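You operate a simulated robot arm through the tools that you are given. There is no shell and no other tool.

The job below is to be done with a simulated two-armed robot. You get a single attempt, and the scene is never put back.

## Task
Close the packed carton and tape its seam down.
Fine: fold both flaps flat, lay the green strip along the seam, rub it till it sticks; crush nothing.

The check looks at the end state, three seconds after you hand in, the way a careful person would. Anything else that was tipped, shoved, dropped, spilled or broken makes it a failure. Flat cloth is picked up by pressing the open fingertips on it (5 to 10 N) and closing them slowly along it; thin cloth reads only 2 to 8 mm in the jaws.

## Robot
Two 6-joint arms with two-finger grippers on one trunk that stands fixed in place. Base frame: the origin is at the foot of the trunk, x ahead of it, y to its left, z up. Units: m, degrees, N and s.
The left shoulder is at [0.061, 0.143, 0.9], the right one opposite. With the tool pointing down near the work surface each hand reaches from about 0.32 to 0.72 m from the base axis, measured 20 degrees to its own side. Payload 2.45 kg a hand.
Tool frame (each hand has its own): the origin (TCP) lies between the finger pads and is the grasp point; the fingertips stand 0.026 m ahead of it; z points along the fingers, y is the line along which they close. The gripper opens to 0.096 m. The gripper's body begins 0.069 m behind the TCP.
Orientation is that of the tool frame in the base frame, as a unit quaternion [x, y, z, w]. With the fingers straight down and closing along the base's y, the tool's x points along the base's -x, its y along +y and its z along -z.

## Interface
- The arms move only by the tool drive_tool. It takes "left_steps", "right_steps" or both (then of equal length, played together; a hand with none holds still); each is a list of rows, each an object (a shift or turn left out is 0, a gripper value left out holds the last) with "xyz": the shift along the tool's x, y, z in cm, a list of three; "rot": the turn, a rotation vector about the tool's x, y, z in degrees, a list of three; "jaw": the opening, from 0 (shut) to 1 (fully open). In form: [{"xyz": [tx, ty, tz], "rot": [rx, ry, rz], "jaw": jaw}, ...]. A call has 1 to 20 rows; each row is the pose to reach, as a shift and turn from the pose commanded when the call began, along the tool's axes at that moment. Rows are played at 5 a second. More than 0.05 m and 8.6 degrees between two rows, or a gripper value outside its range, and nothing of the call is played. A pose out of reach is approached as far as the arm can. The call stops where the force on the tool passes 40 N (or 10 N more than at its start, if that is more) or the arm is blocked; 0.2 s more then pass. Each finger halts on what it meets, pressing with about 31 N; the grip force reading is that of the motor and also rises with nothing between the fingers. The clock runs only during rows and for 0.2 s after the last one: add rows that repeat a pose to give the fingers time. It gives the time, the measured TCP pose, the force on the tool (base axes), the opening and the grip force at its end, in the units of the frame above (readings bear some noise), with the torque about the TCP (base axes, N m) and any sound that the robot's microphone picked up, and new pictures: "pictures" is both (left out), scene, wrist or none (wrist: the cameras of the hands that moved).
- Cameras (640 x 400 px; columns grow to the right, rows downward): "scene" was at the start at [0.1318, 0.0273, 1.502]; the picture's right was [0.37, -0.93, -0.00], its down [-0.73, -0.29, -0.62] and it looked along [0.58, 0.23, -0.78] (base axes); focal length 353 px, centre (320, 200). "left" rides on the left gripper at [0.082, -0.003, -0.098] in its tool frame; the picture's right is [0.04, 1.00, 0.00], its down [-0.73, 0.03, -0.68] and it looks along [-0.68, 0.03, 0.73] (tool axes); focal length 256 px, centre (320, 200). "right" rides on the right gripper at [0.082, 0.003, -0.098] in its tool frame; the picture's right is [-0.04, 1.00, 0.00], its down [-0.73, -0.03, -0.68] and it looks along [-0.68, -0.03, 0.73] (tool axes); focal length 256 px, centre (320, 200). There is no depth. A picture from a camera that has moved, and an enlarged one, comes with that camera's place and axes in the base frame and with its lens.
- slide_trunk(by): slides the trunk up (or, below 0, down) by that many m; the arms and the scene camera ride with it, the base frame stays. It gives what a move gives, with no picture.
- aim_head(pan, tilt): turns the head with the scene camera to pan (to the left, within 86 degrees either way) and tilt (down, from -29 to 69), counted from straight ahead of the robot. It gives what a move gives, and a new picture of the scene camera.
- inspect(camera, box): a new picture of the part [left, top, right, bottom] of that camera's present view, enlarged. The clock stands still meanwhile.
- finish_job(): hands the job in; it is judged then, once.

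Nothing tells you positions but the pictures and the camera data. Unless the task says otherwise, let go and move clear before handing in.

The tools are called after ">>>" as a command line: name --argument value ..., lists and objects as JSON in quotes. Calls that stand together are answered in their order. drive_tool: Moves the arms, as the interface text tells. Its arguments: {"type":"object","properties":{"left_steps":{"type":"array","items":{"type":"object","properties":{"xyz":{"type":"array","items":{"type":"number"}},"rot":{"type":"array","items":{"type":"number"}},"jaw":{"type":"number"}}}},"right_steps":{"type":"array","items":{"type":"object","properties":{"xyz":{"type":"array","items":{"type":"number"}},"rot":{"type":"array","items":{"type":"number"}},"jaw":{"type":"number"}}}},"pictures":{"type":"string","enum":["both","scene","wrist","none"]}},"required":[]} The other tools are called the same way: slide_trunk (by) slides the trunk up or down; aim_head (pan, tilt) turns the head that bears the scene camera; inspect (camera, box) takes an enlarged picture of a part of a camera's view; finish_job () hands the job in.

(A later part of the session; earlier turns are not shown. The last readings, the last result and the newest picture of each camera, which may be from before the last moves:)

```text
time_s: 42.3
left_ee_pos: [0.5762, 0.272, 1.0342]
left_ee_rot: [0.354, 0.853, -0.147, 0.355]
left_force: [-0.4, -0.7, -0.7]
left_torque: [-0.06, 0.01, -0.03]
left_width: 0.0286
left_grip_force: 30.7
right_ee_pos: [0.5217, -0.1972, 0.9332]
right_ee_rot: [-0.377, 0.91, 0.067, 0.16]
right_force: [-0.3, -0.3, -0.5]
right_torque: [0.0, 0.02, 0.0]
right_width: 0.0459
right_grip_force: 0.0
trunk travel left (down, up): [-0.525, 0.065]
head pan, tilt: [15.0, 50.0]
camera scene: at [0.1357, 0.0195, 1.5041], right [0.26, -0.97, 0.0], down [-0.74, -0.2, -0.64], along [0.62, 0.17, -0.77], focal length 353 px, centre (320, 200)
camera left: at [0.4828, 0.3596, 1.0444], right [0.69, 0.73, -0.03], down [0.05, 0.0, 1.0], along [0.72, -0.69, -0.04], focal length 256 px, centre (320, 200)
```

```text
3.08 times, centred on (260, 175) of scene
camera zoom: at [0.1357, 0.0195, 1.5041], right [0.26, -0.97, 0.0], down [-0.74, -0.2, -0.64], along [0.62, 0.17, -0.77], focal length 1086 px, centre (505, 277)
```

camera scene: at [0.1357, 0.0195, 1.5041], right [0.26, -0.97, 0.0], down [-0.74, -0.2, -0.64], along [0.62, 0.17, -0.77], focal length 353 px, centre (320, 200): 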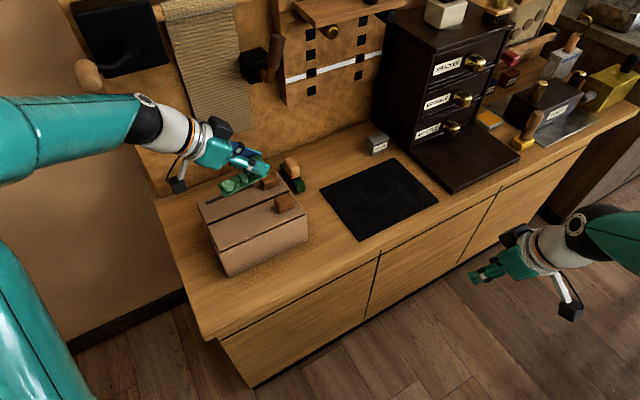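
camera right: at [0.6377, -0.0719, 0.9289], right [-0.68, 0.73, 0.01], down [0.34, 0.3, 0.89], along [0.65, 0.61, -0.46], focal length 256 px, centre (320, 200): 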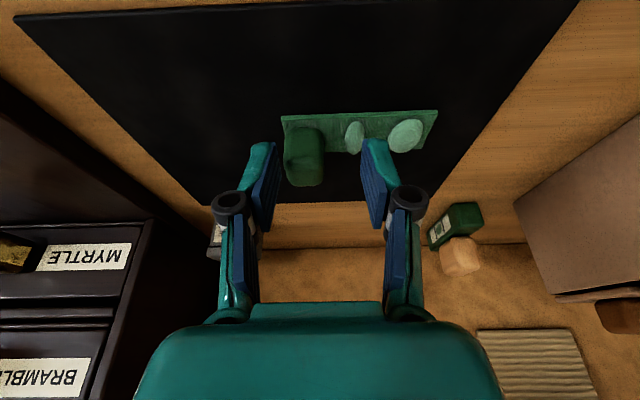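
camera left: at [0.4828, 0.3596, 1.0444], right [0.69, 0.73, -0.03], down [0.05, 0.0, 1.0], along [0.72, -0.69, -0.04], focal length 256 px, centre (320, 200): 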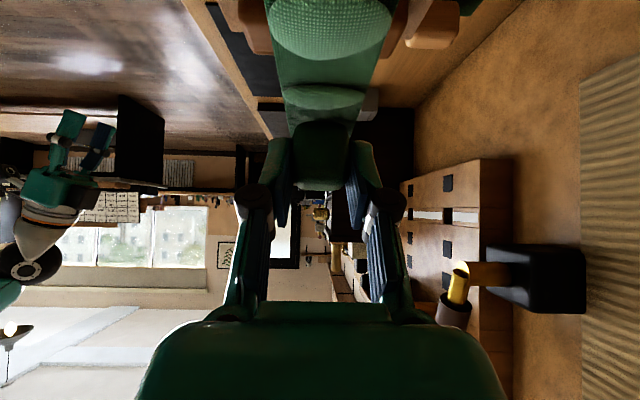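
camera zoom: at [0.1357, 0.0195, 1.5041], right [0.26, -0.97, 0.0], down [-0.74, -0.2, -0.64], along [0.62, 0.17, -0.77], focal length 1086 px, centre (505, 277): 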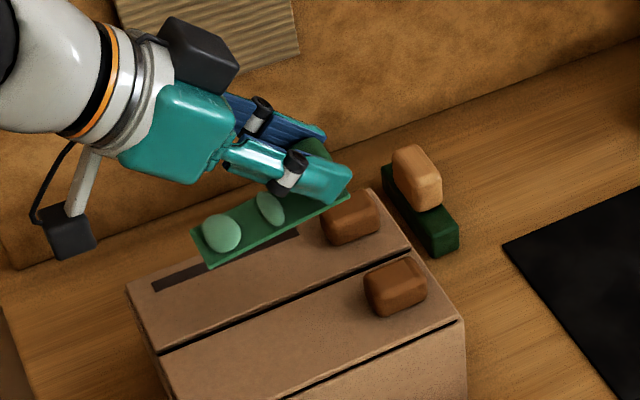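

The strip hangs lined up over the seam between the two knobs. I'll lower it until its free end is just above the flaps, then check alignment.

>>> drive_tool --left_steps '[{"xyz": [1.4, 0, 1.4]}, {"xyz": [2.8, 0, 2.8]}, {"xyz": [3.9, 0, 3.9]}, {"xyz": [4.4, 0, 4.4]}, {"xyz": [4.4, 0, 4.4]}]' --pictures "both"

>>> inspect --camera "left" --box '[200, 0, 460, 200]'

>>> inspect --camera "scene" --box '[190, 150, 310, 240]'

```text
time_s: 43.5
left_ee_pos: [0.5771, 0.2723, 0.9711]
left_ee_rot: [0.353, 0.853, -0.147, 0.355]
left_force: [-0.3, 0.6, -0.2]
left_torque: [-0.02, -0.03, 0.0]
left_width: 0.0289
left_grip_force: 31.2
right_ee_pos: [0.5208, -0.1971, 0.9324]
right_ee_rot: [-0.376, 0.91, 0.066, 0.16]
right_force: [0.1, -0.1, -0.9]
right_torque: [0.01, 0.0, -0.03]
right_width: 0.0462
right_grip_force: 0.2
trunk travel left (down, up): [-0.525, 0.065]
head pan, tilt: [15.0, 50.0]
camera scene: at [0.136, 0.0193, 1.504], right [0.26, -0.97, 0.0], down [-0.74, -0.2, -0.64], along [0.62, 0.17, -0.77], focal length 353 px, centre (320, 200)
camera left: at [0.4833, 0.3595, 0.9815], right [0.69, 0.73, -0.03], down [0.05, 0.0, 1.0], along [0.73, -0.69, -0.04], focal length 256 px, centre (320, 200)
```

scene: 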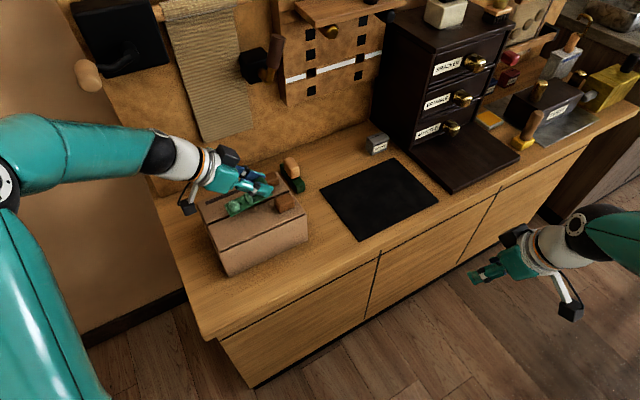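
left: 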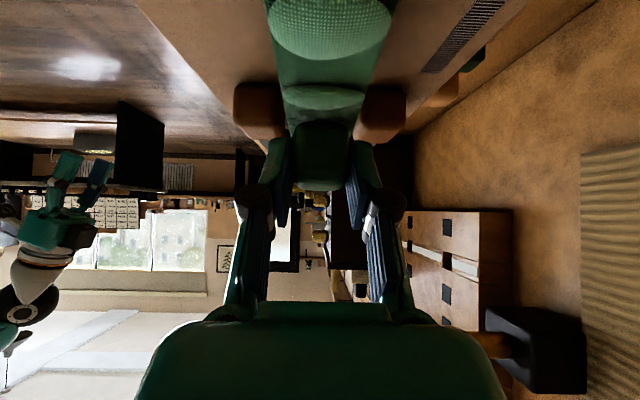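

```text
2.00 times, centred on (330, 100) of left
camera zoom: at [0.4833, 0.3595, 0.9815], right [0.69, 0.73, -0.03], down [0.05, 0.0, 1.0], along [0.73, -0.69, -0.04], focal length 512 px, centre (300, 400)
```

zoom: 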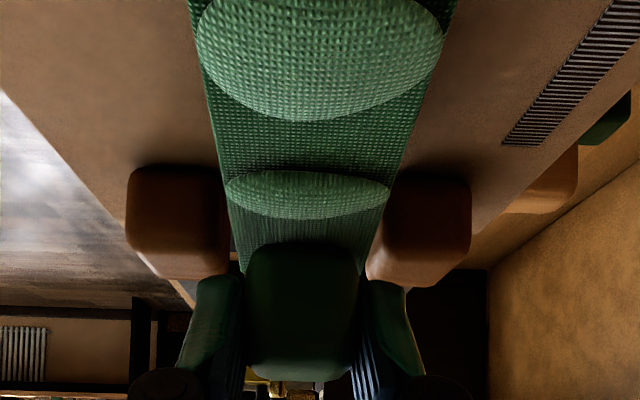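

```text
4.44 times, centred on (250, 195) of scene
camera zoom: at [0.136, 0.0193, 1.504], right [0.26, -0.97, 0.0], down [-0.74, -0.2, -0.64], along [0.62, 0.17, -0.77], focal length 1569 px, centre (631, 222)
```

zoom: 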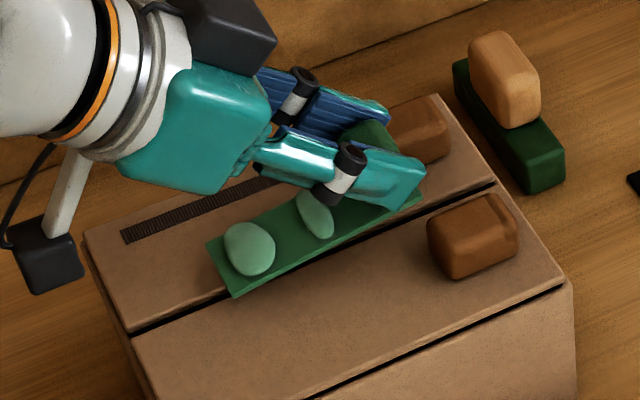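

The strip is centred laterally on the seam to about 1 mm, but the fingertips would meet the knobs' ends. I'll back off about 9 mm along the seam and lower in small steps, watching the force.

>>> drive_tool --left_steps '[{"xyz": [0.67, -0.05, -0.67]}, {"xyz": [1.02, -0.05, -0.32]}, {"xyz": [1.38, -0.05, 0.03]}, {"xyz": [1.73, -0.05, 0.39]}, {"xyz": [1.73, -0.05, 0.39]}]' --pictures "wrist"

>>> inspect --camera "scene" --box '[190, 150, 310, 240]'

>>> inspect --camera "left" --box '[200, 0, 460, 200]'

```text
time_s: 44.7
left_ee_pos: [0.5702, 0.2778, 0.9568]
left_ee_rot: [0.354, 0.853, -0.147, 0.354]
left_force: [0.6, 1.1, -2.7]
left_torque: [0.04, 0.02, 0.01]
left_width: 0.0289
left_grip_force: 30.9
right_ee_pos: [0.5207, -0.1982, 0.9317]
right_ee_rot: [-0.377, 0.91, 0.067, 0.16]
right_force: [0.3, 0.6, -0.1]
right_torque: [-0.01, -0.01, -0.01]
right_width: 0.0463
right_grip_force: 0.1
trunk travel left (down, up): [-0.525, 0.065]
head pan, tilt: [15.0, 50.0]
camera left: at [0.4763, 0.3654, 0.9677], right [0.69, 0.73, -0.03], down [0.05, -0.01, 1.0], along [0.72, -0.69, -0.04], focal length 256 px, centre (320, 200)
```

left: 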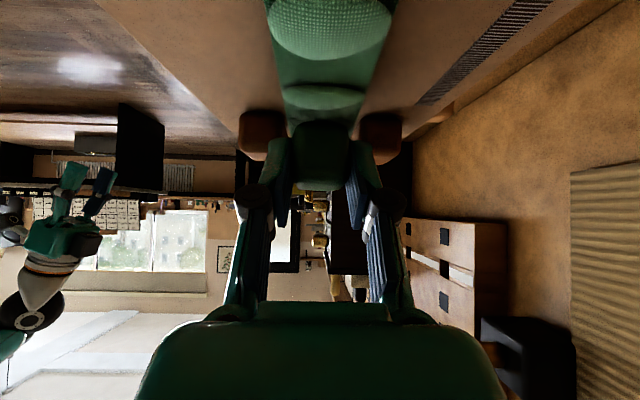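

```text
4.44 times, centred on (250, 195) of scene
camera zoom: at [0.1361, 0.0193, 1.504], right [0.26, -0.97, 0.0], down [-0.74, -0.2, -0.64], along [0.62, 0.17, -0.77], focal length 1569 px, centre (631, 222)
```

zoom: 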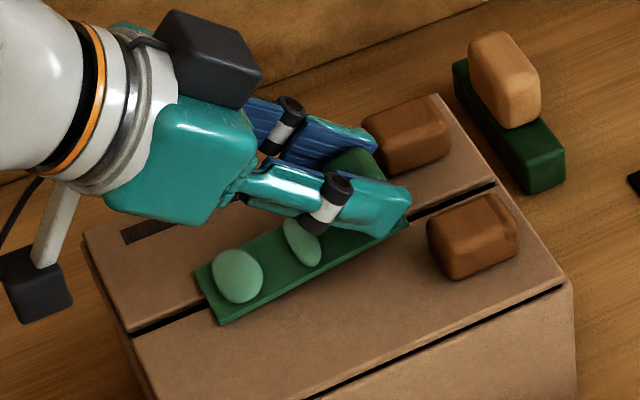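

```text
2.00 times, centred on (330, 100) of left
camera zoom: at [0.4763, 0.3654, 0.9677], right [0.69, 0.73, -0.03], down [0.05, -0.01, 1.0], along [0.72, -0.69, -0.04], focal length 512 px, centre (300, 400)
```

zoom: 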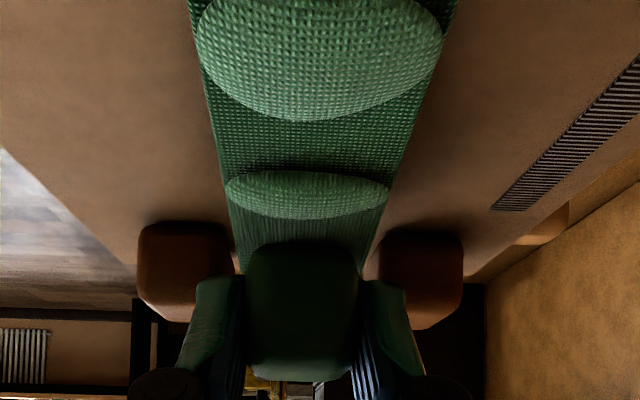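

No contact yet, and the tips now clear the knobs. I'll keep lowering in 4 mm steps to near the seated height.

>>> drive_tool --left_steps '[{"xyz": [0.28, 0, 0.28]}, {"xyz": [0.57, 0, 0.57]}, {"xyz": [0.85, 0, 0.85]}, {"xyz": [0.85, 0, 0.85]}]' --pictures "wrist"

>>> inspect --camera "scene" --box '[190, 150, 310, 240]'

>>> inspect --camera "left" --box '[200, 0, 460, 200]'

```text
time_s: 45.7
left_ee_pos: [0.571, 0.2779, 0.9458]
left_ee_rot: [0.354, 0.853, -0.147, 0.355]
left_force: [6.0, -4.6, 10.3]
left_torque: [0.49, 0.48, 0.01]
left_width: 0.0289
left_grip_force: 31.3
right_ee_pos: [0.5216, -0.198, 0.9328]
right_ee_rot: [-0.377, 0.91, 0.067, 0.16]
right_force: [0.1, -0.3, 0.5]
right_torque: [-0.01, 0.0, 0.03]
right_width: 0.0462
right_grip_force: 0.0
trunk travel left (down, up): [-0.525, 0.065]
head pan, tilt: [15.0, 50.0]
camera left: at [0.4769, 0.3645, 0.9563], right [0.69, 0.73, -0.03], down [0.05, -0.01, 1.0], along [0.72, -0.69, -0.04], focal length 256 px, centre (320, 200)
```

left: 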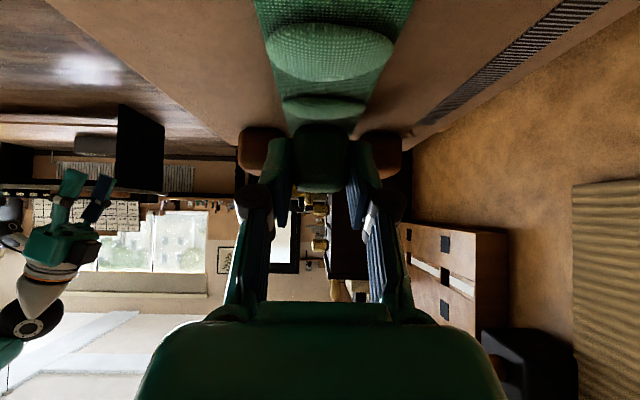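

```text
4.44 times, centred on (250, 195) of scene
camera zoom: at [0.1359, 0.018, 1.5041], right [0.26, -0.97, 0.0], down [-0.74, -0.2, -0.64], along [0.62, 0.17, -0.77], focal length 1569 px, centre (631, 222)
```

zoom: 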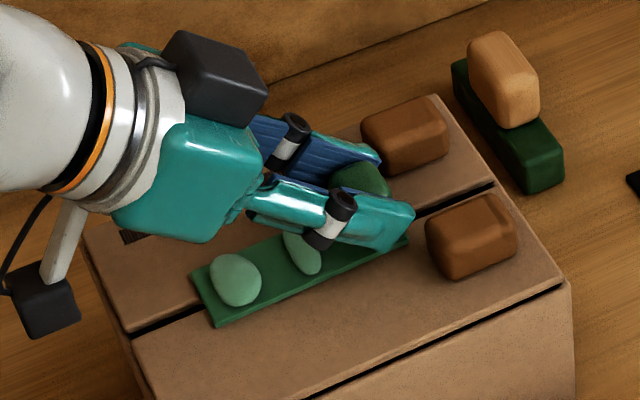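

```text
2.00 times, centred on (330, 100) of left
camera zoom: at [0.4769, 0.3645, 0.9563], right [0.69, 0.73, -0.03], down [0.05, -0.01, 1.0], along [0.72, -0.69, -0.04], focal length 512 px, centre (300, 400)
```

zoom: 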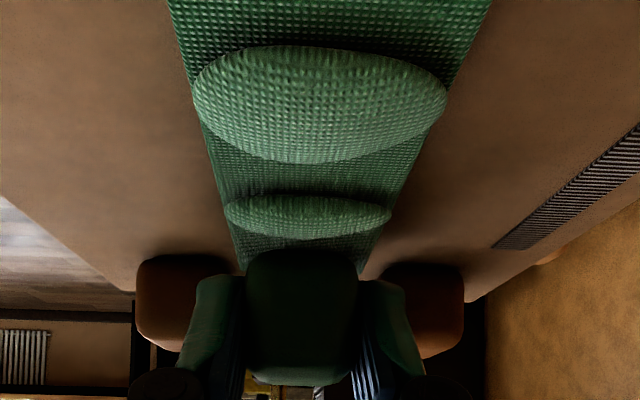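

Contact: about 10 N, because the strip has to pivot in the tight grip. The cube end is only about 5 mm above seated, so instead of pressing further I'll ease the jaws open and let it settle flat.

>>> drive_tool --left_steps '[{"jaw": 0.29}, {"jaw": 0.3}, {"jaw": 0.31}, {"jaw": 0.33}, {"jaw": 0.36}, {"jaw": 0.38}, {"jaw": 0.38}]' --pictures "wrist"

>>> inspect --camera "scene" --box '[190, 150, 310, 240]'

>>> inspect --camera "left" --box '[200, 0, 460, 200]'

```text
time_s: 47.3
left_ee_pos: [0.5701, 0.2778, 0.9444]
left_ee_rot: [0.354, 0.853, -0.148, 0.355]
left_force: [-0.2, 0.6, 0.2]
left_torque: [-0.01, 0.01, -0.01]
left_width: 0.0364
left_grip_force: 0.1
right_ee_pos: [0.5214, -0.1974, 0.932]
right_ee_rot: [-0.377, 0.91, 0.066, 0.161]
right_force: [0.1, 0.4, 0.2]
right_torque: [0.0, 0.02, 0.01]
right_width: 0.046
right_grip_force: 0.1
trunk travel left (down, up): [-0.525, 0.065]
head pan, tilt: [15.0, 50.0]
camera left: at [0.4768, 0.3655, 0.9558], right [0.69, 0.73, -0.03], down [0.05, 0.0, 1.0], along [0.72, -0.69, -0.04], focal length 256 px, centre (320, 200)
```

left: 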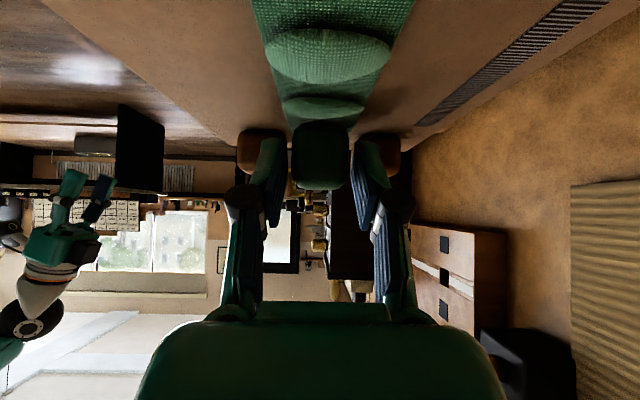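

```text
4.44 times, centred on (250, 195) of scene
camera zoom: at [0.1361, 0.0193, 1.504], right [0.26, -0.97, 0.0], down [-0.74, -0.2, -0.64], along [0.62, 0.17, -0.77], focal length 1569 px, centre (631, 222)
```

zoom: 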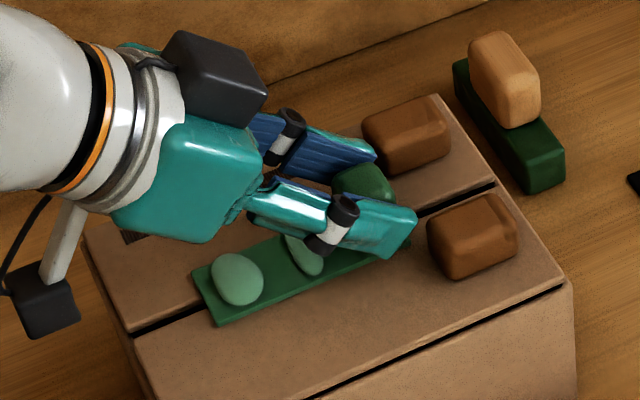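

```text
2.00 times, centred on (330, 100) of left
camera zoom: at [0.4768, 0.3655, 0.9558], right [0.69, 0.73, -0.03], down [0.05, 0.0, 1.0], along [0.72, -0.69, -0.04], focal length 512 px, centre (300, 400)
```

zoom: 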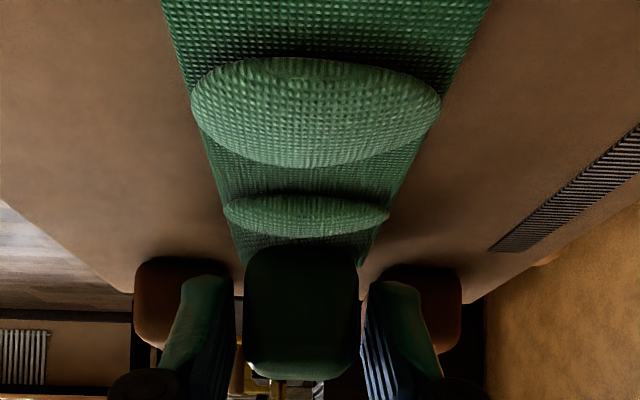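

The jaws are open and the strip lies on the seam. I'll withdraw the left hand back and up along its own axis, then straighten it.

>>> drive_tool --left_steps '[{"xyz": [0, 0, -1]}, {"xyz": [0, 0, -2.5]}, {"xyz": [0, 0, -5]}, {"xyz": [0, 0, -8]}, {"xyz": [-2, 0, -11], "rot": [0, 7, 0]}, {"xyz": [-4, 0, -13], "rot": [0, 15, 0]}, {"xyz": [-6, 0, -14], "rot": [0, 22, 0]}, {"xyz": [-8, 0, -14], "rot": [0, 30, 0]}, {"xyz": [-9, 0, -14], "rot": [0, 38, 0]}, {"xyz": [-9, 0, -14], "rot": [0, 45, 0]}, {"xyz": [-9, 0, -14], "rot": [0, 45, 0]}]' --pictures "both"

>>> inspect --camera "scene" --box '[190, 150, 310, 240]'

>>> inspect --camera "left" --box '[200, 0, 460, 200]'

```text
time_s: 49.7
left_ee_pos: [0.5442, 0.3022, 1.1087]
left_ee_rot: [0.383, 0.924, 0.0, 0.001]
left_force: [-0.6, -0.2, 0.0]
left_torque: [0.04, 0.01, -0.01]
left_width: 0.0365
left_grip_force: 0.0
right_ee_pos: [0.5205, -0.1973, 0.9328]
right_ee_rot: [-0.376, 0.91, 0.066, 0.16]
right_force: [-1.3, -0.9, -0.4]
right_torque: [0.0, -0.03, 0.0]
right_width: 0.0462
right_grip_force: 0.1
trunk travel left (down, up): [-0.525, 0.065]
head pan, tilt: [15.0, 50.0]
camera scene: at [0.1356, 0.0194, 1.5041], right [0.26, -0.97, 0.0], down [-0.74, -0.2, -0.64], along [0.62, 0.17, -0.77], focal length 353 px, centre (320, 200)
camera left: at [0.4828, 0.3581, 1.206], right [0.68, 0.73, 0.0], down [0.54, -0.5, 0.68], along [0.5, -0.46, -0.73], focal length 256 px, centre (320, 200)
```

scene: 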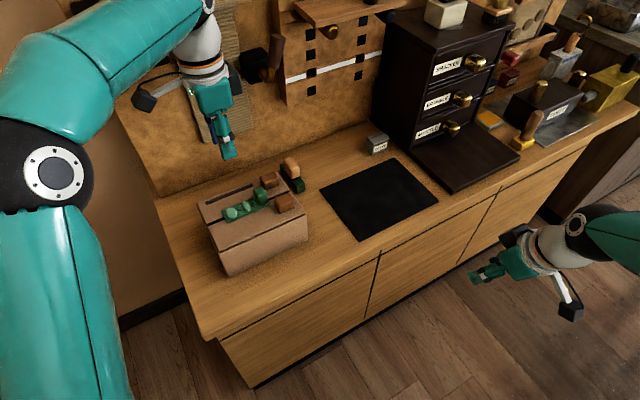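
left: 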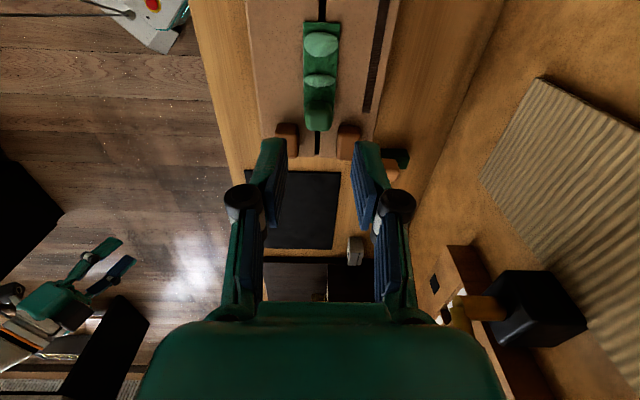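

```text
4.44 times, centred on (250, 195) of scene
camera zoom: at [0.1356, 0.0194, 1.5041], right [0.26, -0.97, 0.0], down [-0.74, -0.2, -0.64], along [0.62, 0.17, -0.77], focal length 1569 px, centre (631, 222)
```

zoom: 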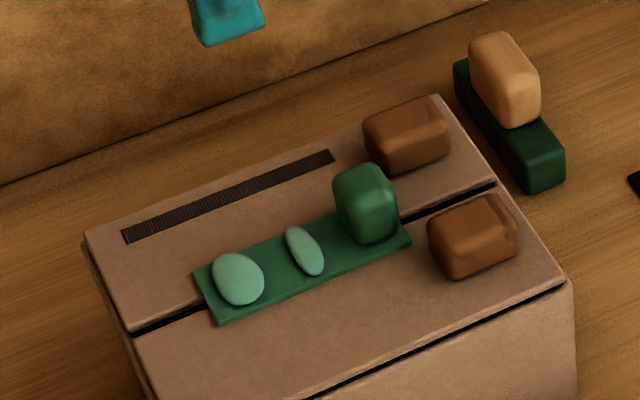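

```text
2.00 times, centred on (330, 100) of left
camera zoom: at [0.4828, 0.3581, 1.206], right [0.68, 0.73, 0.0], down [0.54, -0.5, 0.68], along [0.5, -0.46, -0.73], focal length 512 px, centre (300, 400)
```

zoom: 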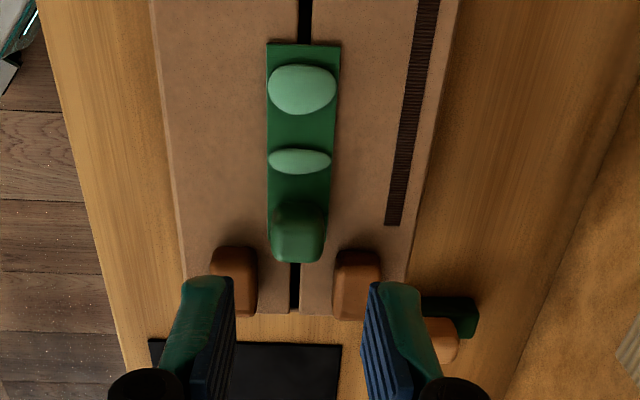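

The strip lies straight and flat on the seam, centred laterally, but about 1 cm short of centre along it. I'll regrip the cube with the hand upright, gripping toward its near half to stay clear of the knobs, and nudge it along.

>>> drive_tool --left_steps '[{"xyz": [-1.2, 0, 4], "jaw": 0.5}, {"xyz": [-2.4, 0, 8], "jaw": 0.5}, {"xyz": [-3.6, 0, 12], "jaw": 0.5}, {"xyz": [-3.69, 0, 12.8], "jaw": 0.5}, {"xyz": [-3.69, 0, 12.8], "jaw": 0.5}]' --pictures "both"

>>> inspect --camera "left" --box '[200, 0, 460, 200]'

>>> inspect --camera "scene" --box '[190, 130, 310, 240]'

```text
time_s: 50.9
left_ee_pos: [0.5717, 0.2768, 0.9785]
left_ee_rot: [0.383, 0.924, 0.0, 0.001]
left_force: [0.0, 0.2, -1.0]
left_torque: [-0.03, 0.01, -0.02]
left_width: 0.048
left_grip_force: 0.0
right_ee_pos: [0.521, -0.1986, 0.9325]
right_ee_rot: [-0.377, 0.91, 0.067, 0.161]
right_force: [-0.4, 0.6, -0.2]
right_torque: [-0.02, -0.01, -0.01]
right_width: 0.0461
right_grip_force: 0.0
trunk travel left (down, up): [-0.525, 0.065]
head pan, tilt: [15.0, 50.0]
camera scene: at [0.1365, 0.0193, 1.504], right [0.26, -0.97, 0.0], down [-0.74, -0.2, -0.64], along [0.62, 0.17, -0.77], focal length 353 px, centre (320, 200)
camera left: at [0.5101, 0.3322, 1.0761], right [0.68, 0.73, 0.0], down [0.54, -0.5, 0.68], along [0.5, -0.46, -0.73], focal length 256 px, centre (320, 200)
```

scene: 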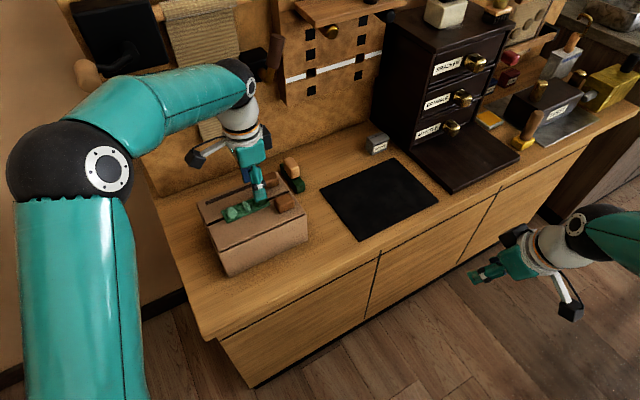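
left: 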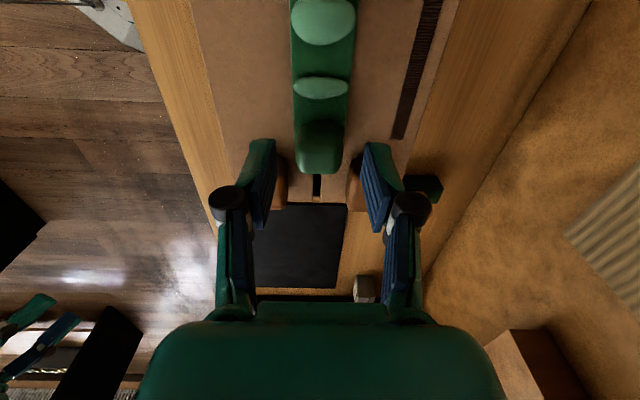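

```text
2.00 times, centred on (330, 100) of left
camera zoom: at [0.5101, 0.3322, 1.0761], right [0.68, 0.73, 0.0], down [0.54, -0.5, 0.68], along [0.5, -0.46, -0.73], focal length 512 px, centre (300, 400)
```

zoom: 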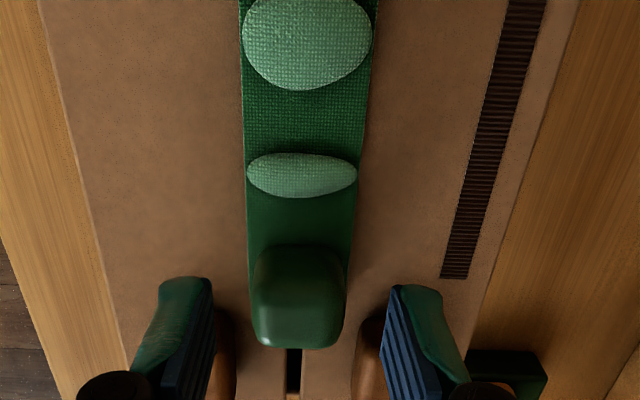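

```text
3.64 times, centred on (250, 185) of scene
camera zoom: at [0.1365, 0.0193, 1.504], right [0.26, -0.97, 0.0], down [-0.74, -0.2, -0.64], along [0.62, 0.17, -0.77], focal length 1284 px, centre (574, 254)
```

zoom: 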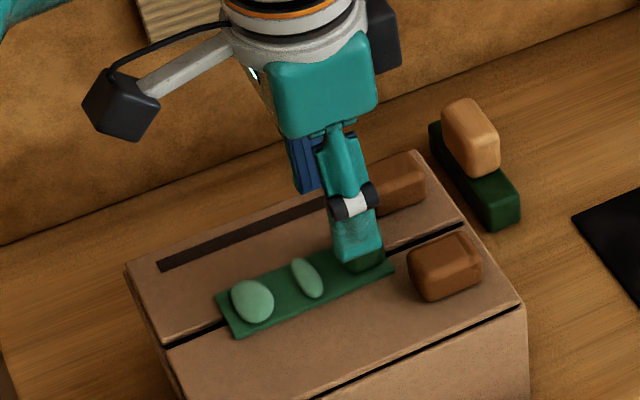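

The fingers straddle the cube, clear of the knobs. I'll lower to just above the strip surface and close gently.

>>> drive_tool --left_steps '[{"xyz": [0, 0, 1.5]}, {"xyz": [0, 0, 2.8]}, {"xyz": [0, 0, 3.6]}, {"xyz": [0, 0, 3.6], "jaw": 0.42}, {"xyz": [0, 0, 3.6], "jaw": 0.36}, {"xyz": [0, 0, 3.6], "jaw": 0.32}, {"xyz": [0, 0, 3.6], "jaw": 0.28}, {"xyz": [0, 0, 3.6], "jaw": 0.25}, {"xyz": [0, 0, 3.6], "jaw": 0.25}]' --pictures "wrist"

>>> inspect --camera "left" --box '[200, 0, 460, 200]'

```text
time_s: 52.9
left_ee_pos: [0.5709, 0.2763, 0.944]
left_ee_rot: [0.383, 0.924, 0.0, 0.001]
left_force: [-0.7, -1.1, -0.1]
left_torque: [-0.03, 0.01, 0.03]
left_width: 0.0286
left_grip_force: 31.0
right_ee_pos: [0.5204, -0.1976, 0.9313]
right_ee_rot: [-0.377, 0.91, 0.067, 0.159]
right_force: [0.2, -0.2, 0.1]
right_torque: [-0.01, -0.01, -0.04]
right_width: 0.0464
right_grip_force: 0.1
trunk travel left (down, up): [-0.525, 0.065]
head pan, tilt: [15.0, 50.0]
camera left: at [0.51, 0.332, 1.0412], right [0.68, 0.73, 0.0], down [0.54, -0.5, 0.68], along [0.5, -0.46, -0.73], focal length 256 px, centre (320, 200)
```

left: 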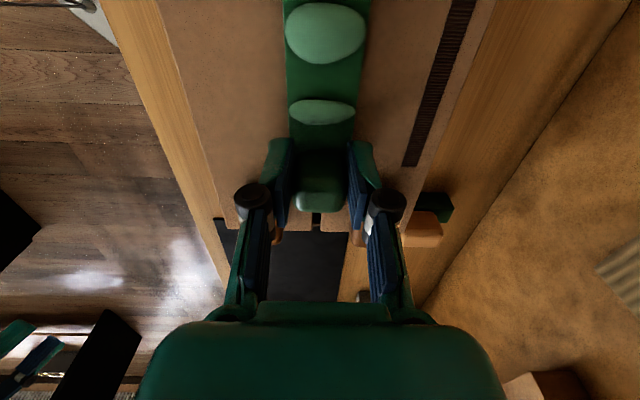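

```text
2.00 times, centred on (330, 100) of left
camera zoom: at [0.51, 0.332, 1.0412], right [0.68, 0.73, 0.0], down [0.54, -0.5, 0.68], along [0.5, -0.46, -0.73], focal length 512 px, centre (300, 400)
```

zoom: 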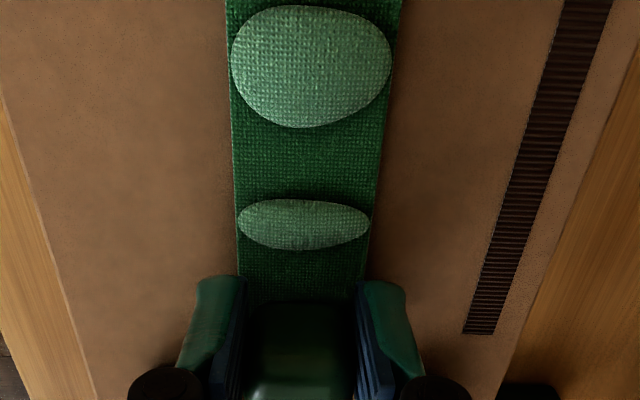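

The cube is held. I'll slide the strip 1 cm along the seam with a hair's lift, then set it down and release.

>>> drive_tool --left_steps '[{"xyz": [0, 0, -0.08]}, {"xyz": [-0.3, 0, -0.08]}, {"xyz": [-0.6, 0, -0.08]}, {"xyz": [-1.0, 0, -0.08]}, {"xyz": [-1.0, 0, -0.02]}, {"xyz": [-1.0, 0, 0], "jaw": 0.28}, {"xyz": [-1.0, 0, 0], "jaw": 0.31}, {"xyz": [-1.0, 0, 0], "jaw": 0.36}, {"xyz": [-1.0, 0, 0], "jaw": 0.4}]' --pictures "wrist"

>>> inspect --camera "scene" --box '[190, 130, 310, 240]'

```text
time_s: 54.9
left_ee_pos: [0.5786, 0.2699, 0.9435]
left_ee_rot: [0.383, 0.924, -0.001, 0.001]
left_force: [-0.4, 0.1, 0.3]
left_torque: [0.0, -0.02, 0.02]
left_width: 0.0384
left_grip_force: 0.0
right_ee_pos: [0.5209, -0.1976, 0.9332]
right_ee_rot: [-0.378, 0.909, 0.067, 0.161]
right_force: [0.8, 0.2, -0.4]
right_torque: [0.02, -0.02, 0.01]
right_width: 0.046
right_grip_force: 0.1
trunk travel left (down, up): [-0.525, 0.065]
head pan, tilt: [15.0, 50.0]
camera left: at [0.5164, 0.3252, 1.0409], right [0.68, 0.73, 0.0], down [0.54, -0.5, 0.68], along [0.5, -0.46, -0.73], focal length 256 px, centre (320, 200)
```

left: 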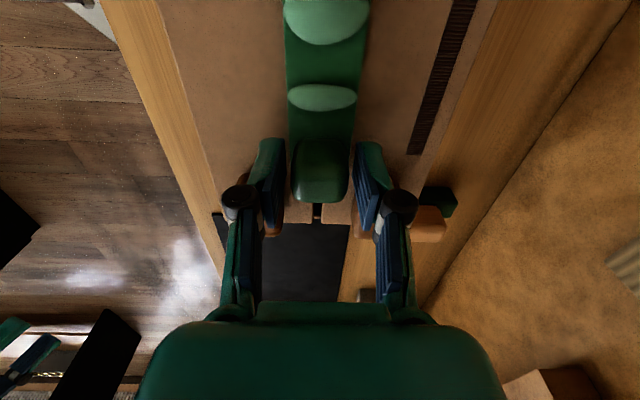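

```text
3.64 times, centred on (250, 185) of scene
camera zoom: at [0.1362, 0.0194, 1.504], right [0.26, -0.97, 0.0], down [-0.74, -0.2, -0.64], along [0.62, 0.17, -0.77], focal length 1284 px, centre (574, 254)
```

zoom: 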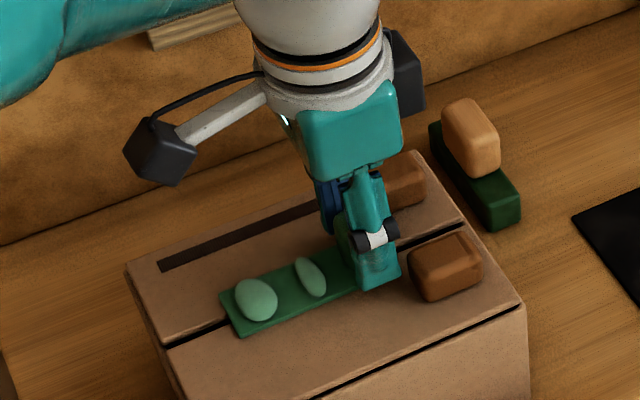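

The strip moved only about 2 mm, since the sticky side already resists, but it's well aligned and within 1 cm of centre, so I'll leave it there. Next I'll raise the hand, close the fingers, and look at the strip before rubbing.

>>> drive_tool --left_steps '[{"xyz": [0, 0, -1]}, {"xyz": [0, 0, -3]}, {"xyz": [0, 0, -6]}, {"xyz": [2, 0, -9], "jaw": 0.2}, {"xyz": [4, 0, -11], "jaw": 0}, {"xyz": [7, 0, -12], "jaw": 0}, {"xyz": [7, 0, -12], "jaw": 0}]' --pictures "both"

>>> inspect --camera "scene" --box '[190, 150, 310, 240]'

>>> inspect --camera "left" --box '[200, 0, 460, 200]'

```text
time_s: 56.5
left_ee_pos: [0.5284, 0.3193, 1.0628]
left_ee_rot: [0.383, 0.924, -0.001, 0.001]
left_force: [-0.3, -0.1, 0.4]
left_torque: [0.03, 0.03, 0.0]
left_width: 0.0
left_grip_force: 28.5
right_ee_pos: [0.5211, -0.1976, 0.9319]
right_ee_rot: [-0.376, 0.91, 0.067, 0.16]
right_force: [0.4, 0.4, 0.4]
right_torque: [0.01, 0.01, -0.01]
right_width: 0.046
right_grip_force: 0.0
trunk travel left (down, up): [-0.525, 0.065]
head pan, tilt: [15.0, 50.0]
camera scene: at [0.137, 0.019, 1.5039], right [0.26, -0.97, 0.0], down [-0.74, -0.2, -0.64], along [0.62, 0.17, -0.77], focal length 353 px, centre (320, 200)
camera left: at [0.4664, 0.3753, 1.1606], right [0.68, 0.73, 0.0], down [0.54, -0.5, 0.68], along [0.5, -0.46, -0.73], focal length 256 px, centre (320, 200)
```

scene: 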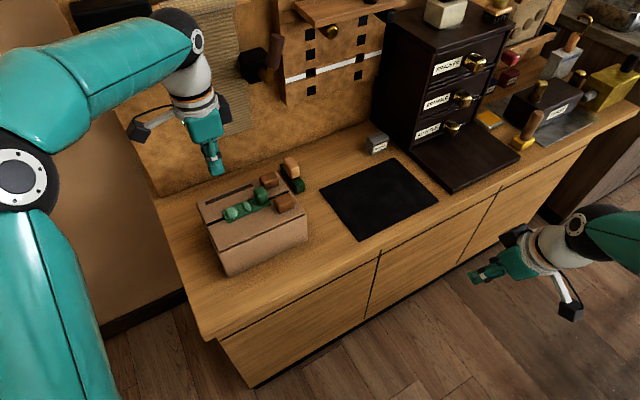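
left: 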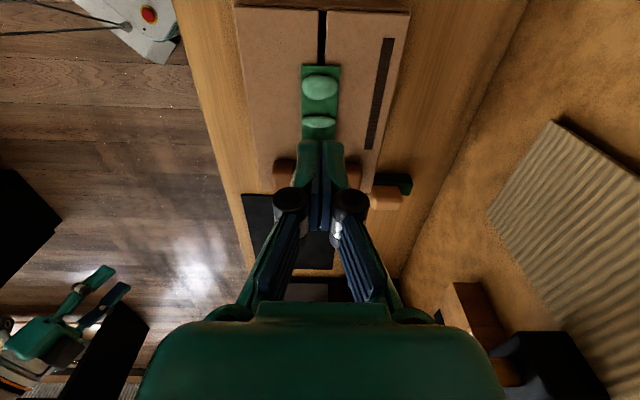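

```text
4.44 times, centred on (250, 195) of scene
camera zoom: at [0.137, 0.019, 1.5039], right [0.26, -0.97, 0.0], down [-0.74, -0.2, -0.64], along [0.62, 0.17, -0.77], focal length 1569 px, centre (631, 222)
```

zoom: 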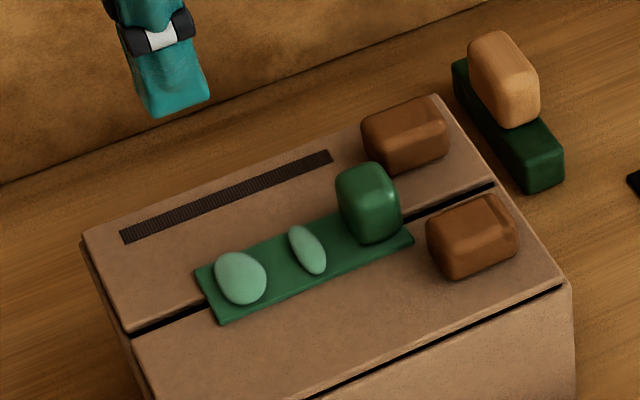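

```text
2.00 times, centred on (330, 100) of left
camera zoom: at [0.4664, 0.3753, 1.1606], right [0.68, 0.73, 0.0], down [0.54, -0.5, 0.68], along [0.5, -0.46, -0.73], focal length 512 px, centre (300, 400)
```

zoom: 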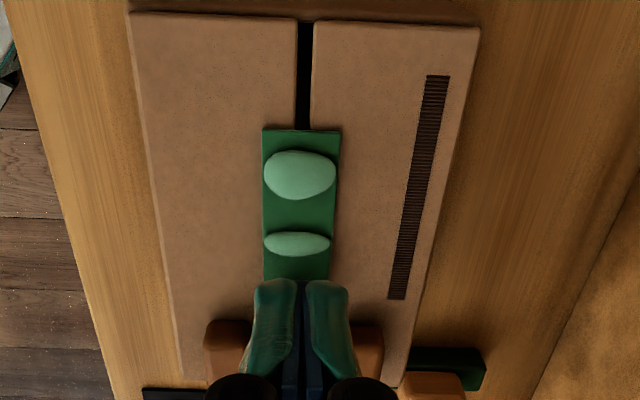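

The strip is well placed, with its ends about 39 mm and 55 mm from the carton's ends and the seam hidden under its middle. Now I'll bring the closed fingertips over the strip between the two pale bumps, just above it.

>>> drive_tool --left_steps '[{"xyz": [-0.7, 0, 3]}, {"xyz": [-1.5, 0, 6]}, {"xyz": [-2.1, 0, 9]}, {"xyz": [-2.1, 0, 11]}, {"xyz": [-2.1, 0, 11.8]}, {"xyz": [-2.1, 0, 11.8]}]' --pictures "wrist"

>>> inspect --camera "scene" --box '[190, 150, 310, 240]'

```text
time_s: 57.9
left_ee_pos: [0.5437, 0.3048, 0.9446]
left_ee_rot: [0.382, 0.924, -0.001, 0.001]
left_force: [-0.3, 0.3, 0.9]
left_torque: [-0.02, -0.03, -0.03]
left_width: 0.0001
left_grip_force: 28.6
right_ee_pos: [0.5199, -0.1974, 0.933]
right_ee_rot: [-0.377, 0.91, 0.066, 0.16]
right_force: [0.4, 0.4, 0.6]
right_torque: [0.01, 0.01, 0.01]
right_width: 0.0458
right_grip_force: 0.1
trunk travel left (down, up): [-0.525, 0.065]
head pan, tilt: [15.0, 50.0]
camera left: at [0.4818, 0.3597, 1.0425], right [0.68, 0.73, 0.0], down [0.54, -0.5, 0.68], along [0.5, -0.46, -0.73], focal length 256 px, centre (320, 200)
```

left: 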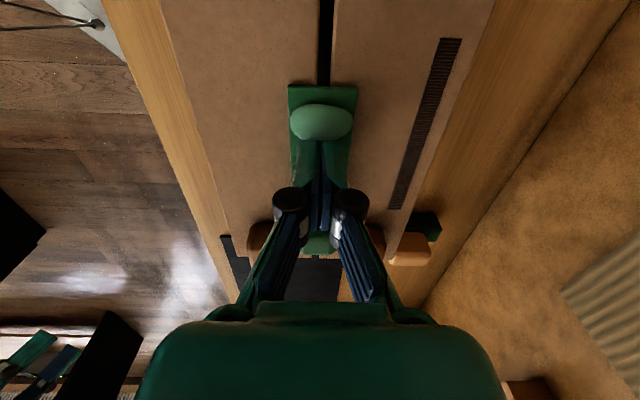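

```text
4.44 times, centred on (250, 195) of scene
camera zoom: at [0.136, 0.0193, 1.504], right [0.26, -0.97, 0.0], down [-0.74, -0.2, -0.64], along [0.62, 0.17, -0.77], focal length 1569 px, centre (631, 222)
```

zoom: 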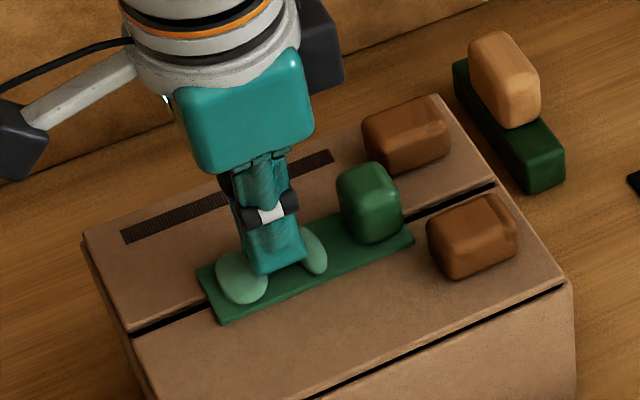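

The tips are just above the strip between the bumps. I'll press down in 1 mm steps and read the force.

>>> drive_tool --left_steps '[{"xyz": [0, 0, 0.15]}, {"xyz": [0, 0, 0.3]}, {"xyz": [0, 0, 0.4]}, {"xyz": [0, 0, 0.4]}]' --pictures "none"

```text
time_s: 58.9
left_ee_pos: [0.5434, 0.3057, 0.9422]
left_ee_rot: [0.382, 0.924, -0.001, 0.002]
left_force: [0.1, 0.5, -0.4]
left_torque: [-0.02, -0.02, 0.0]
left_width: 0.0
left_grip_force: 28.4
right_ee_pos: [0.5208, -0.1971, 0.9332]
right_ee_rot: [-0.378, 0.909, 0.067, 0.161]
right_force: [-0.7, 0.6, -0.7]
right_torque: [0.01, -0.01, -0.01]
right_width: 0.0462
right_grip_force: 0.1
trunk travel left (down, up): [-0.525, 0.065]
head pan, tilt: [15.0, 50.0]
```

>>> drive_tool --left_steps '[{"xyz": [0, 0, 0.1]}, {"xyz": [0, 0, 0.2]}, {"xyz": [0, 0, 0.3]}, {"xyz": [0, 0, 0.3]}]' --pictures "none"

```text
time_s: 59.9
left_ee_pos: [0.5434, 0.3044, 0.9378]
left_ee_rot: [0.384, 0.924, -0.001, 0.002]
left_force: [-0.3, 0.3, -0.2]
left_torque: [0.01, 0.0, 0.02]
left_width: 0.0
left_grip_force: 28.6
right_ee_pos: [0.5209, -0.1968, 0.9324]
right_ee_rot: [-0.377, 0.91, 0.067, 0.16]
right_force: [-0.6, 0.3, 1.4]
right_torque: [-0.03, 0.0, -0.01]
right_width: 0.046
right_grip_force: 0.1
trunk travel left (down, up): [-0.525, 0.065]
head pan, tilt: [15.0, 50.0]
```

>>> drive_tool --left_steps '[{"xyz": [0, 0, 0.1]}, {"xyz": [0, 0, 0.2]}, {"xyz": [0, 0, 0.2]}]' --pictures "none"

```text
time_s: 60.7
left_ee_pos: [0.5439, 0.3046, 0.9381]
left_ee_rot: [0.383, 0.924, -0.001, 0.002]
left_force: [0.4, -0.1, 2.3]
left_torque: [0.0, 0.01, 0.01]
left_width: 0.006
left_grip_force: 28.3
right_ee_pos: [0.521, -0.1971, 0.9314]
right_ee_rot: [-0.377, 0.91, 0.067, 0.161]
right_force: [0.2, 0.5, -0.7]
right_torque: [-0.03, -0.03, 0.0]
right_width: 0.0461
right_grip_force: 0.0
trunk travel left (down, up): [-0.525, 0.065]
head pan, tilt: [15.0, 50.0]
```

I have contact with the strip at about 2 N, tip z ≈ 0.912. I'll press slightly more, to about 6 N, before stroking.

>>> drive_tool --left_steps '[{"xyz": [0, 0, 0.1]}, {"xyz": [0, 0, 0.2]}, {"xyz": [0, 0, 0.2]}]' --pictures "wrist"

```text
time_s: 61.5
left_ee_pos: [0.5435, 0.3043, 0.9349]
left_ee_rot: [0.382, 0.924, 0.001, 0.003]
left_force: [1.5, 0.2, 10.7]
left_torque: [0.0, -0.01, 0.0]
left_width: 0.0061
left_grip_force: 28.6
right_ee_pos: [0.5204, -0.1981, 0.934]
right_ee_rot: [-0.377, 0.91, 0.066, 0.161]
right_force: [-0.5, -0.4, 0.1]
right_torque: [0.01, 0.02, 0.0]
right_width: 0.0463
right_grip_force: 0.1
trunk travel left (down, up): [-0.525, 0.065]
head pan, tilt: [15.0, 50.0]
camera left: at [0.4816, 0.3595, 1.0333], right [0.68, 0.73, 0.0], down [0.54, -0.5, 0.68], along [0.5, -0.46, -0.73], focal length 256 px, centre (320, 200)
```

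left: 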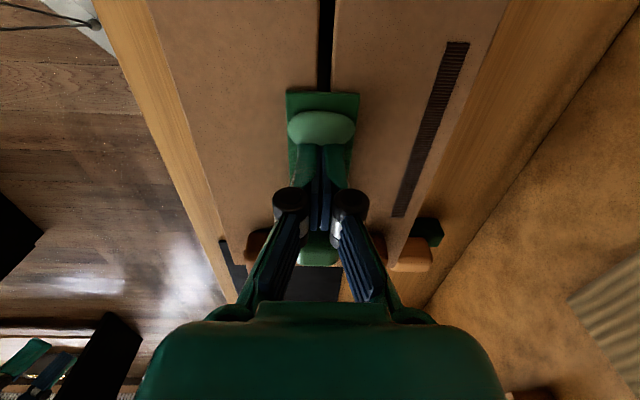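

I'm at about 10.7 N, so I'll back off 1 mm to about 6 N and make a slow stroke along the strip toward its free end and back.

>>> drive_tool --left_steps '[{"xyz": [0, 0, -0.1]}, {"xyz": [0.4, 0, -0.1]}, {"xyz": [0.8, 0, -0.1]}, {"xyz": [1.2, 0, -0.1]}, {"xyz": [1.6, 0, -0.1]}, {"xyz": [2.0, 0, -0.1]}, {"xyz": [2.4, 0, -0.1]}, {"xyz": [2.8, 0, -0.1]}]' --pictures "wrist"

>>> inspect --camera "scene" --box '[190, 150, 310, 240]'

>>> inspect --camera "left" --box '[200, 50, 460, 250]'

```text
time_s: 63.3
left_ee_pos: [0.5238, 0.3229, 0.9359]
left_ee_rot: [0.383, 0.924, 0.001, 0.001]
left_force: [4.2, -3.0, 8.2]
left_torque: [-0.07, -0.12, -0.01]
left_width: 0.006
left_grip_force: 28.8
right_ee_pos: [0.5222, -0.1974, 0.9329]
right_ee_rot: [-0.377, 0.91, 0.067, 0.16]
right_force: [-0.8, 0.4, -0.3]
right_torque: [-0.03, 0.02, 0.0]
right_width: 0.0462
right_grip_force: 0.1
trunk travel left (down, up): [-0.525, 0.065]
head pan, tilt: [15.0, 50.0]
camera left: at [0.462, 0.3787, 1.0336], right [0.68, 0.73, 0.0], down [0.54, -0.5, 0.68], along [0.5, -0.46, -0.73], focal length 256 px, centre (320, 200)
```

left: 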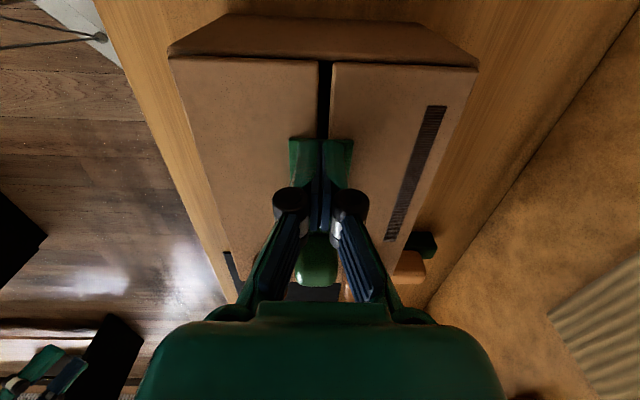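

```text
4.44 times, centred on (250, 195) of scene
camera zoom: at [0.1358, 0.0184, 1.5041], right [0.26, -0.97, 0.0], down [-0.74, -0.2, -0.64], along [0.62, 0.17, -0.77], focal length 1569 px, centre (631, 222)
```

zoom: 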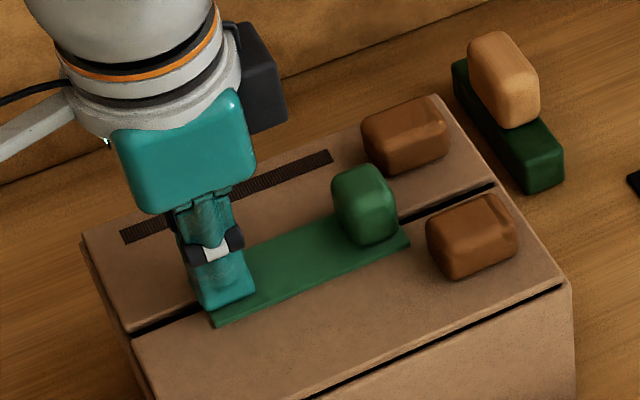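

```text
2.00 times, centred on (330, 150) of left
camera zoom: at [0.462, 0.3787, 1.0336], right [0.68, 0.73, 0.0], down [0.54, -0.5, 0.68], along [0.5, -0.46, -0.73], focal length 512 px, centre (300, 300)
```

zoom: 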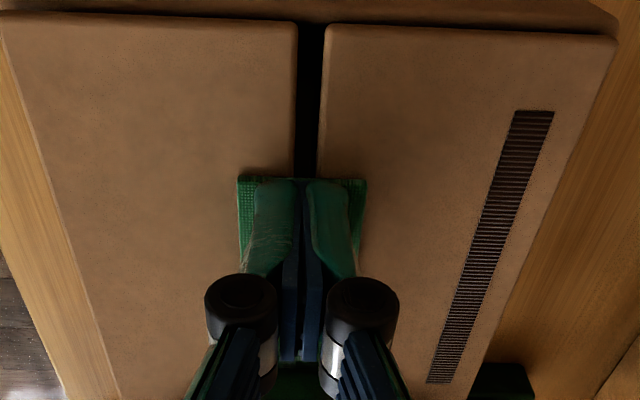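

The pale bumps are disappearing under the fingers, so the rubbing works. I'll stroke back toward the cube at the same pressure to cover the rest.

>>> drive_tool --left_steps '[{"xyz": [-0.4, 0, 0]}, {"xyz": [-0.8, 0, 0]}, {"xyz": [-1.2, 0, 0]}, {"xyz": [-1.6, 0, 0]}, {"xyz": [-2.0, 0, 0]}, {"xyz": [-2.4, 0, 0]}, {"xyz": [-2.8, 0, 0]}, {"xyz": [-3.2, 0, 0]}, {"xyz": [-3.6, 0, 0]}, {"xyz": [-4.0, 0, 0]}, {"xyz": [-4.2, 0, 0]}]' --pictures "wrist"

>>> inspect --camera "scene" --box '[190, 150, 310, 240]'

>>> inspect --camera "left" --box '[200, 50, 460, 250]'

```text
time_s: 65.7
left_ee_pos: [0.5511, 0.2936, 0.9369]
left_ee_rot: [0.383, 0.924, -0.001, 0.002]
left_force: [-4.7, 4.7, 9.6]
left_torque: [0.1, 0.15, -0.02]
left_width: 0.006
left_grip_force: 27.9
right_ee_pos: [0.5196, -0.1981, 0.933]
right_ee_rot: [-0.377, 0.91, 0.066, 0.16]
right_force: [0.6, -0.1, 0.3]
right_torque: [0.0, -0.01, -0.02]
right_width: 0.0458
right_grip_force: 0.0
trunk travel left (down, up): [-0.525, 0.065]
head pan, tilt: [15.0, 50.0]
camera left: at [0.4903, 0.3492, 1.0334], right [0.68, 0.73, 0.0], down [0.54, -0.5, 0.68], along [0.5, -0.46, -0.73], focal length 256 px, centre (320, 200)
```

left: 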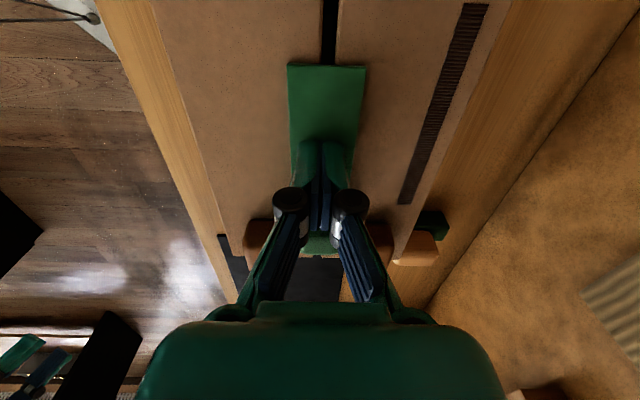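

```text
4.44 times, centred on (250, 195) of scene
camera zoom: at [0.1344, 0.0194, 1.5042], right [0.26, -0.97, 0.0], down [-0.74, -0.2, -0.64], along [0.62, 0.17, -0.77], focal length 1569 px, centre (631, 222)
```

zoom: 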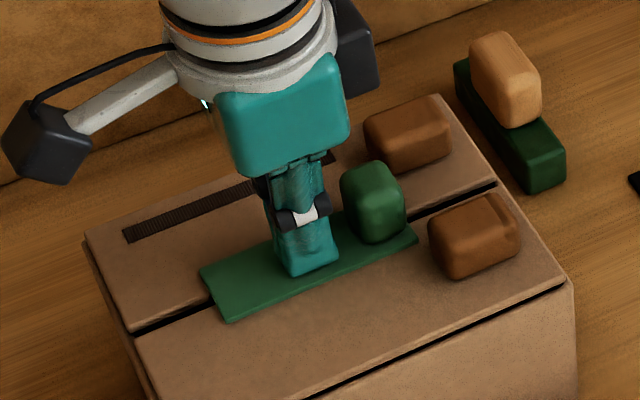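

```text
2.00 times, centred on (330, 150) of left
camera zoom: at [0.4903, 0.3492, 1.0334], right [0.68, 0.73, 0.0], down [0.54, -0.5, 0.68], along [0.5, -0.46, -0.73], focal length 512 px, centre (300, 300)
```

zoom: 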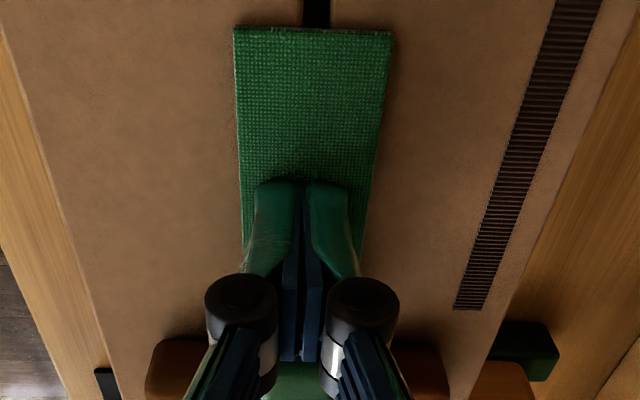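

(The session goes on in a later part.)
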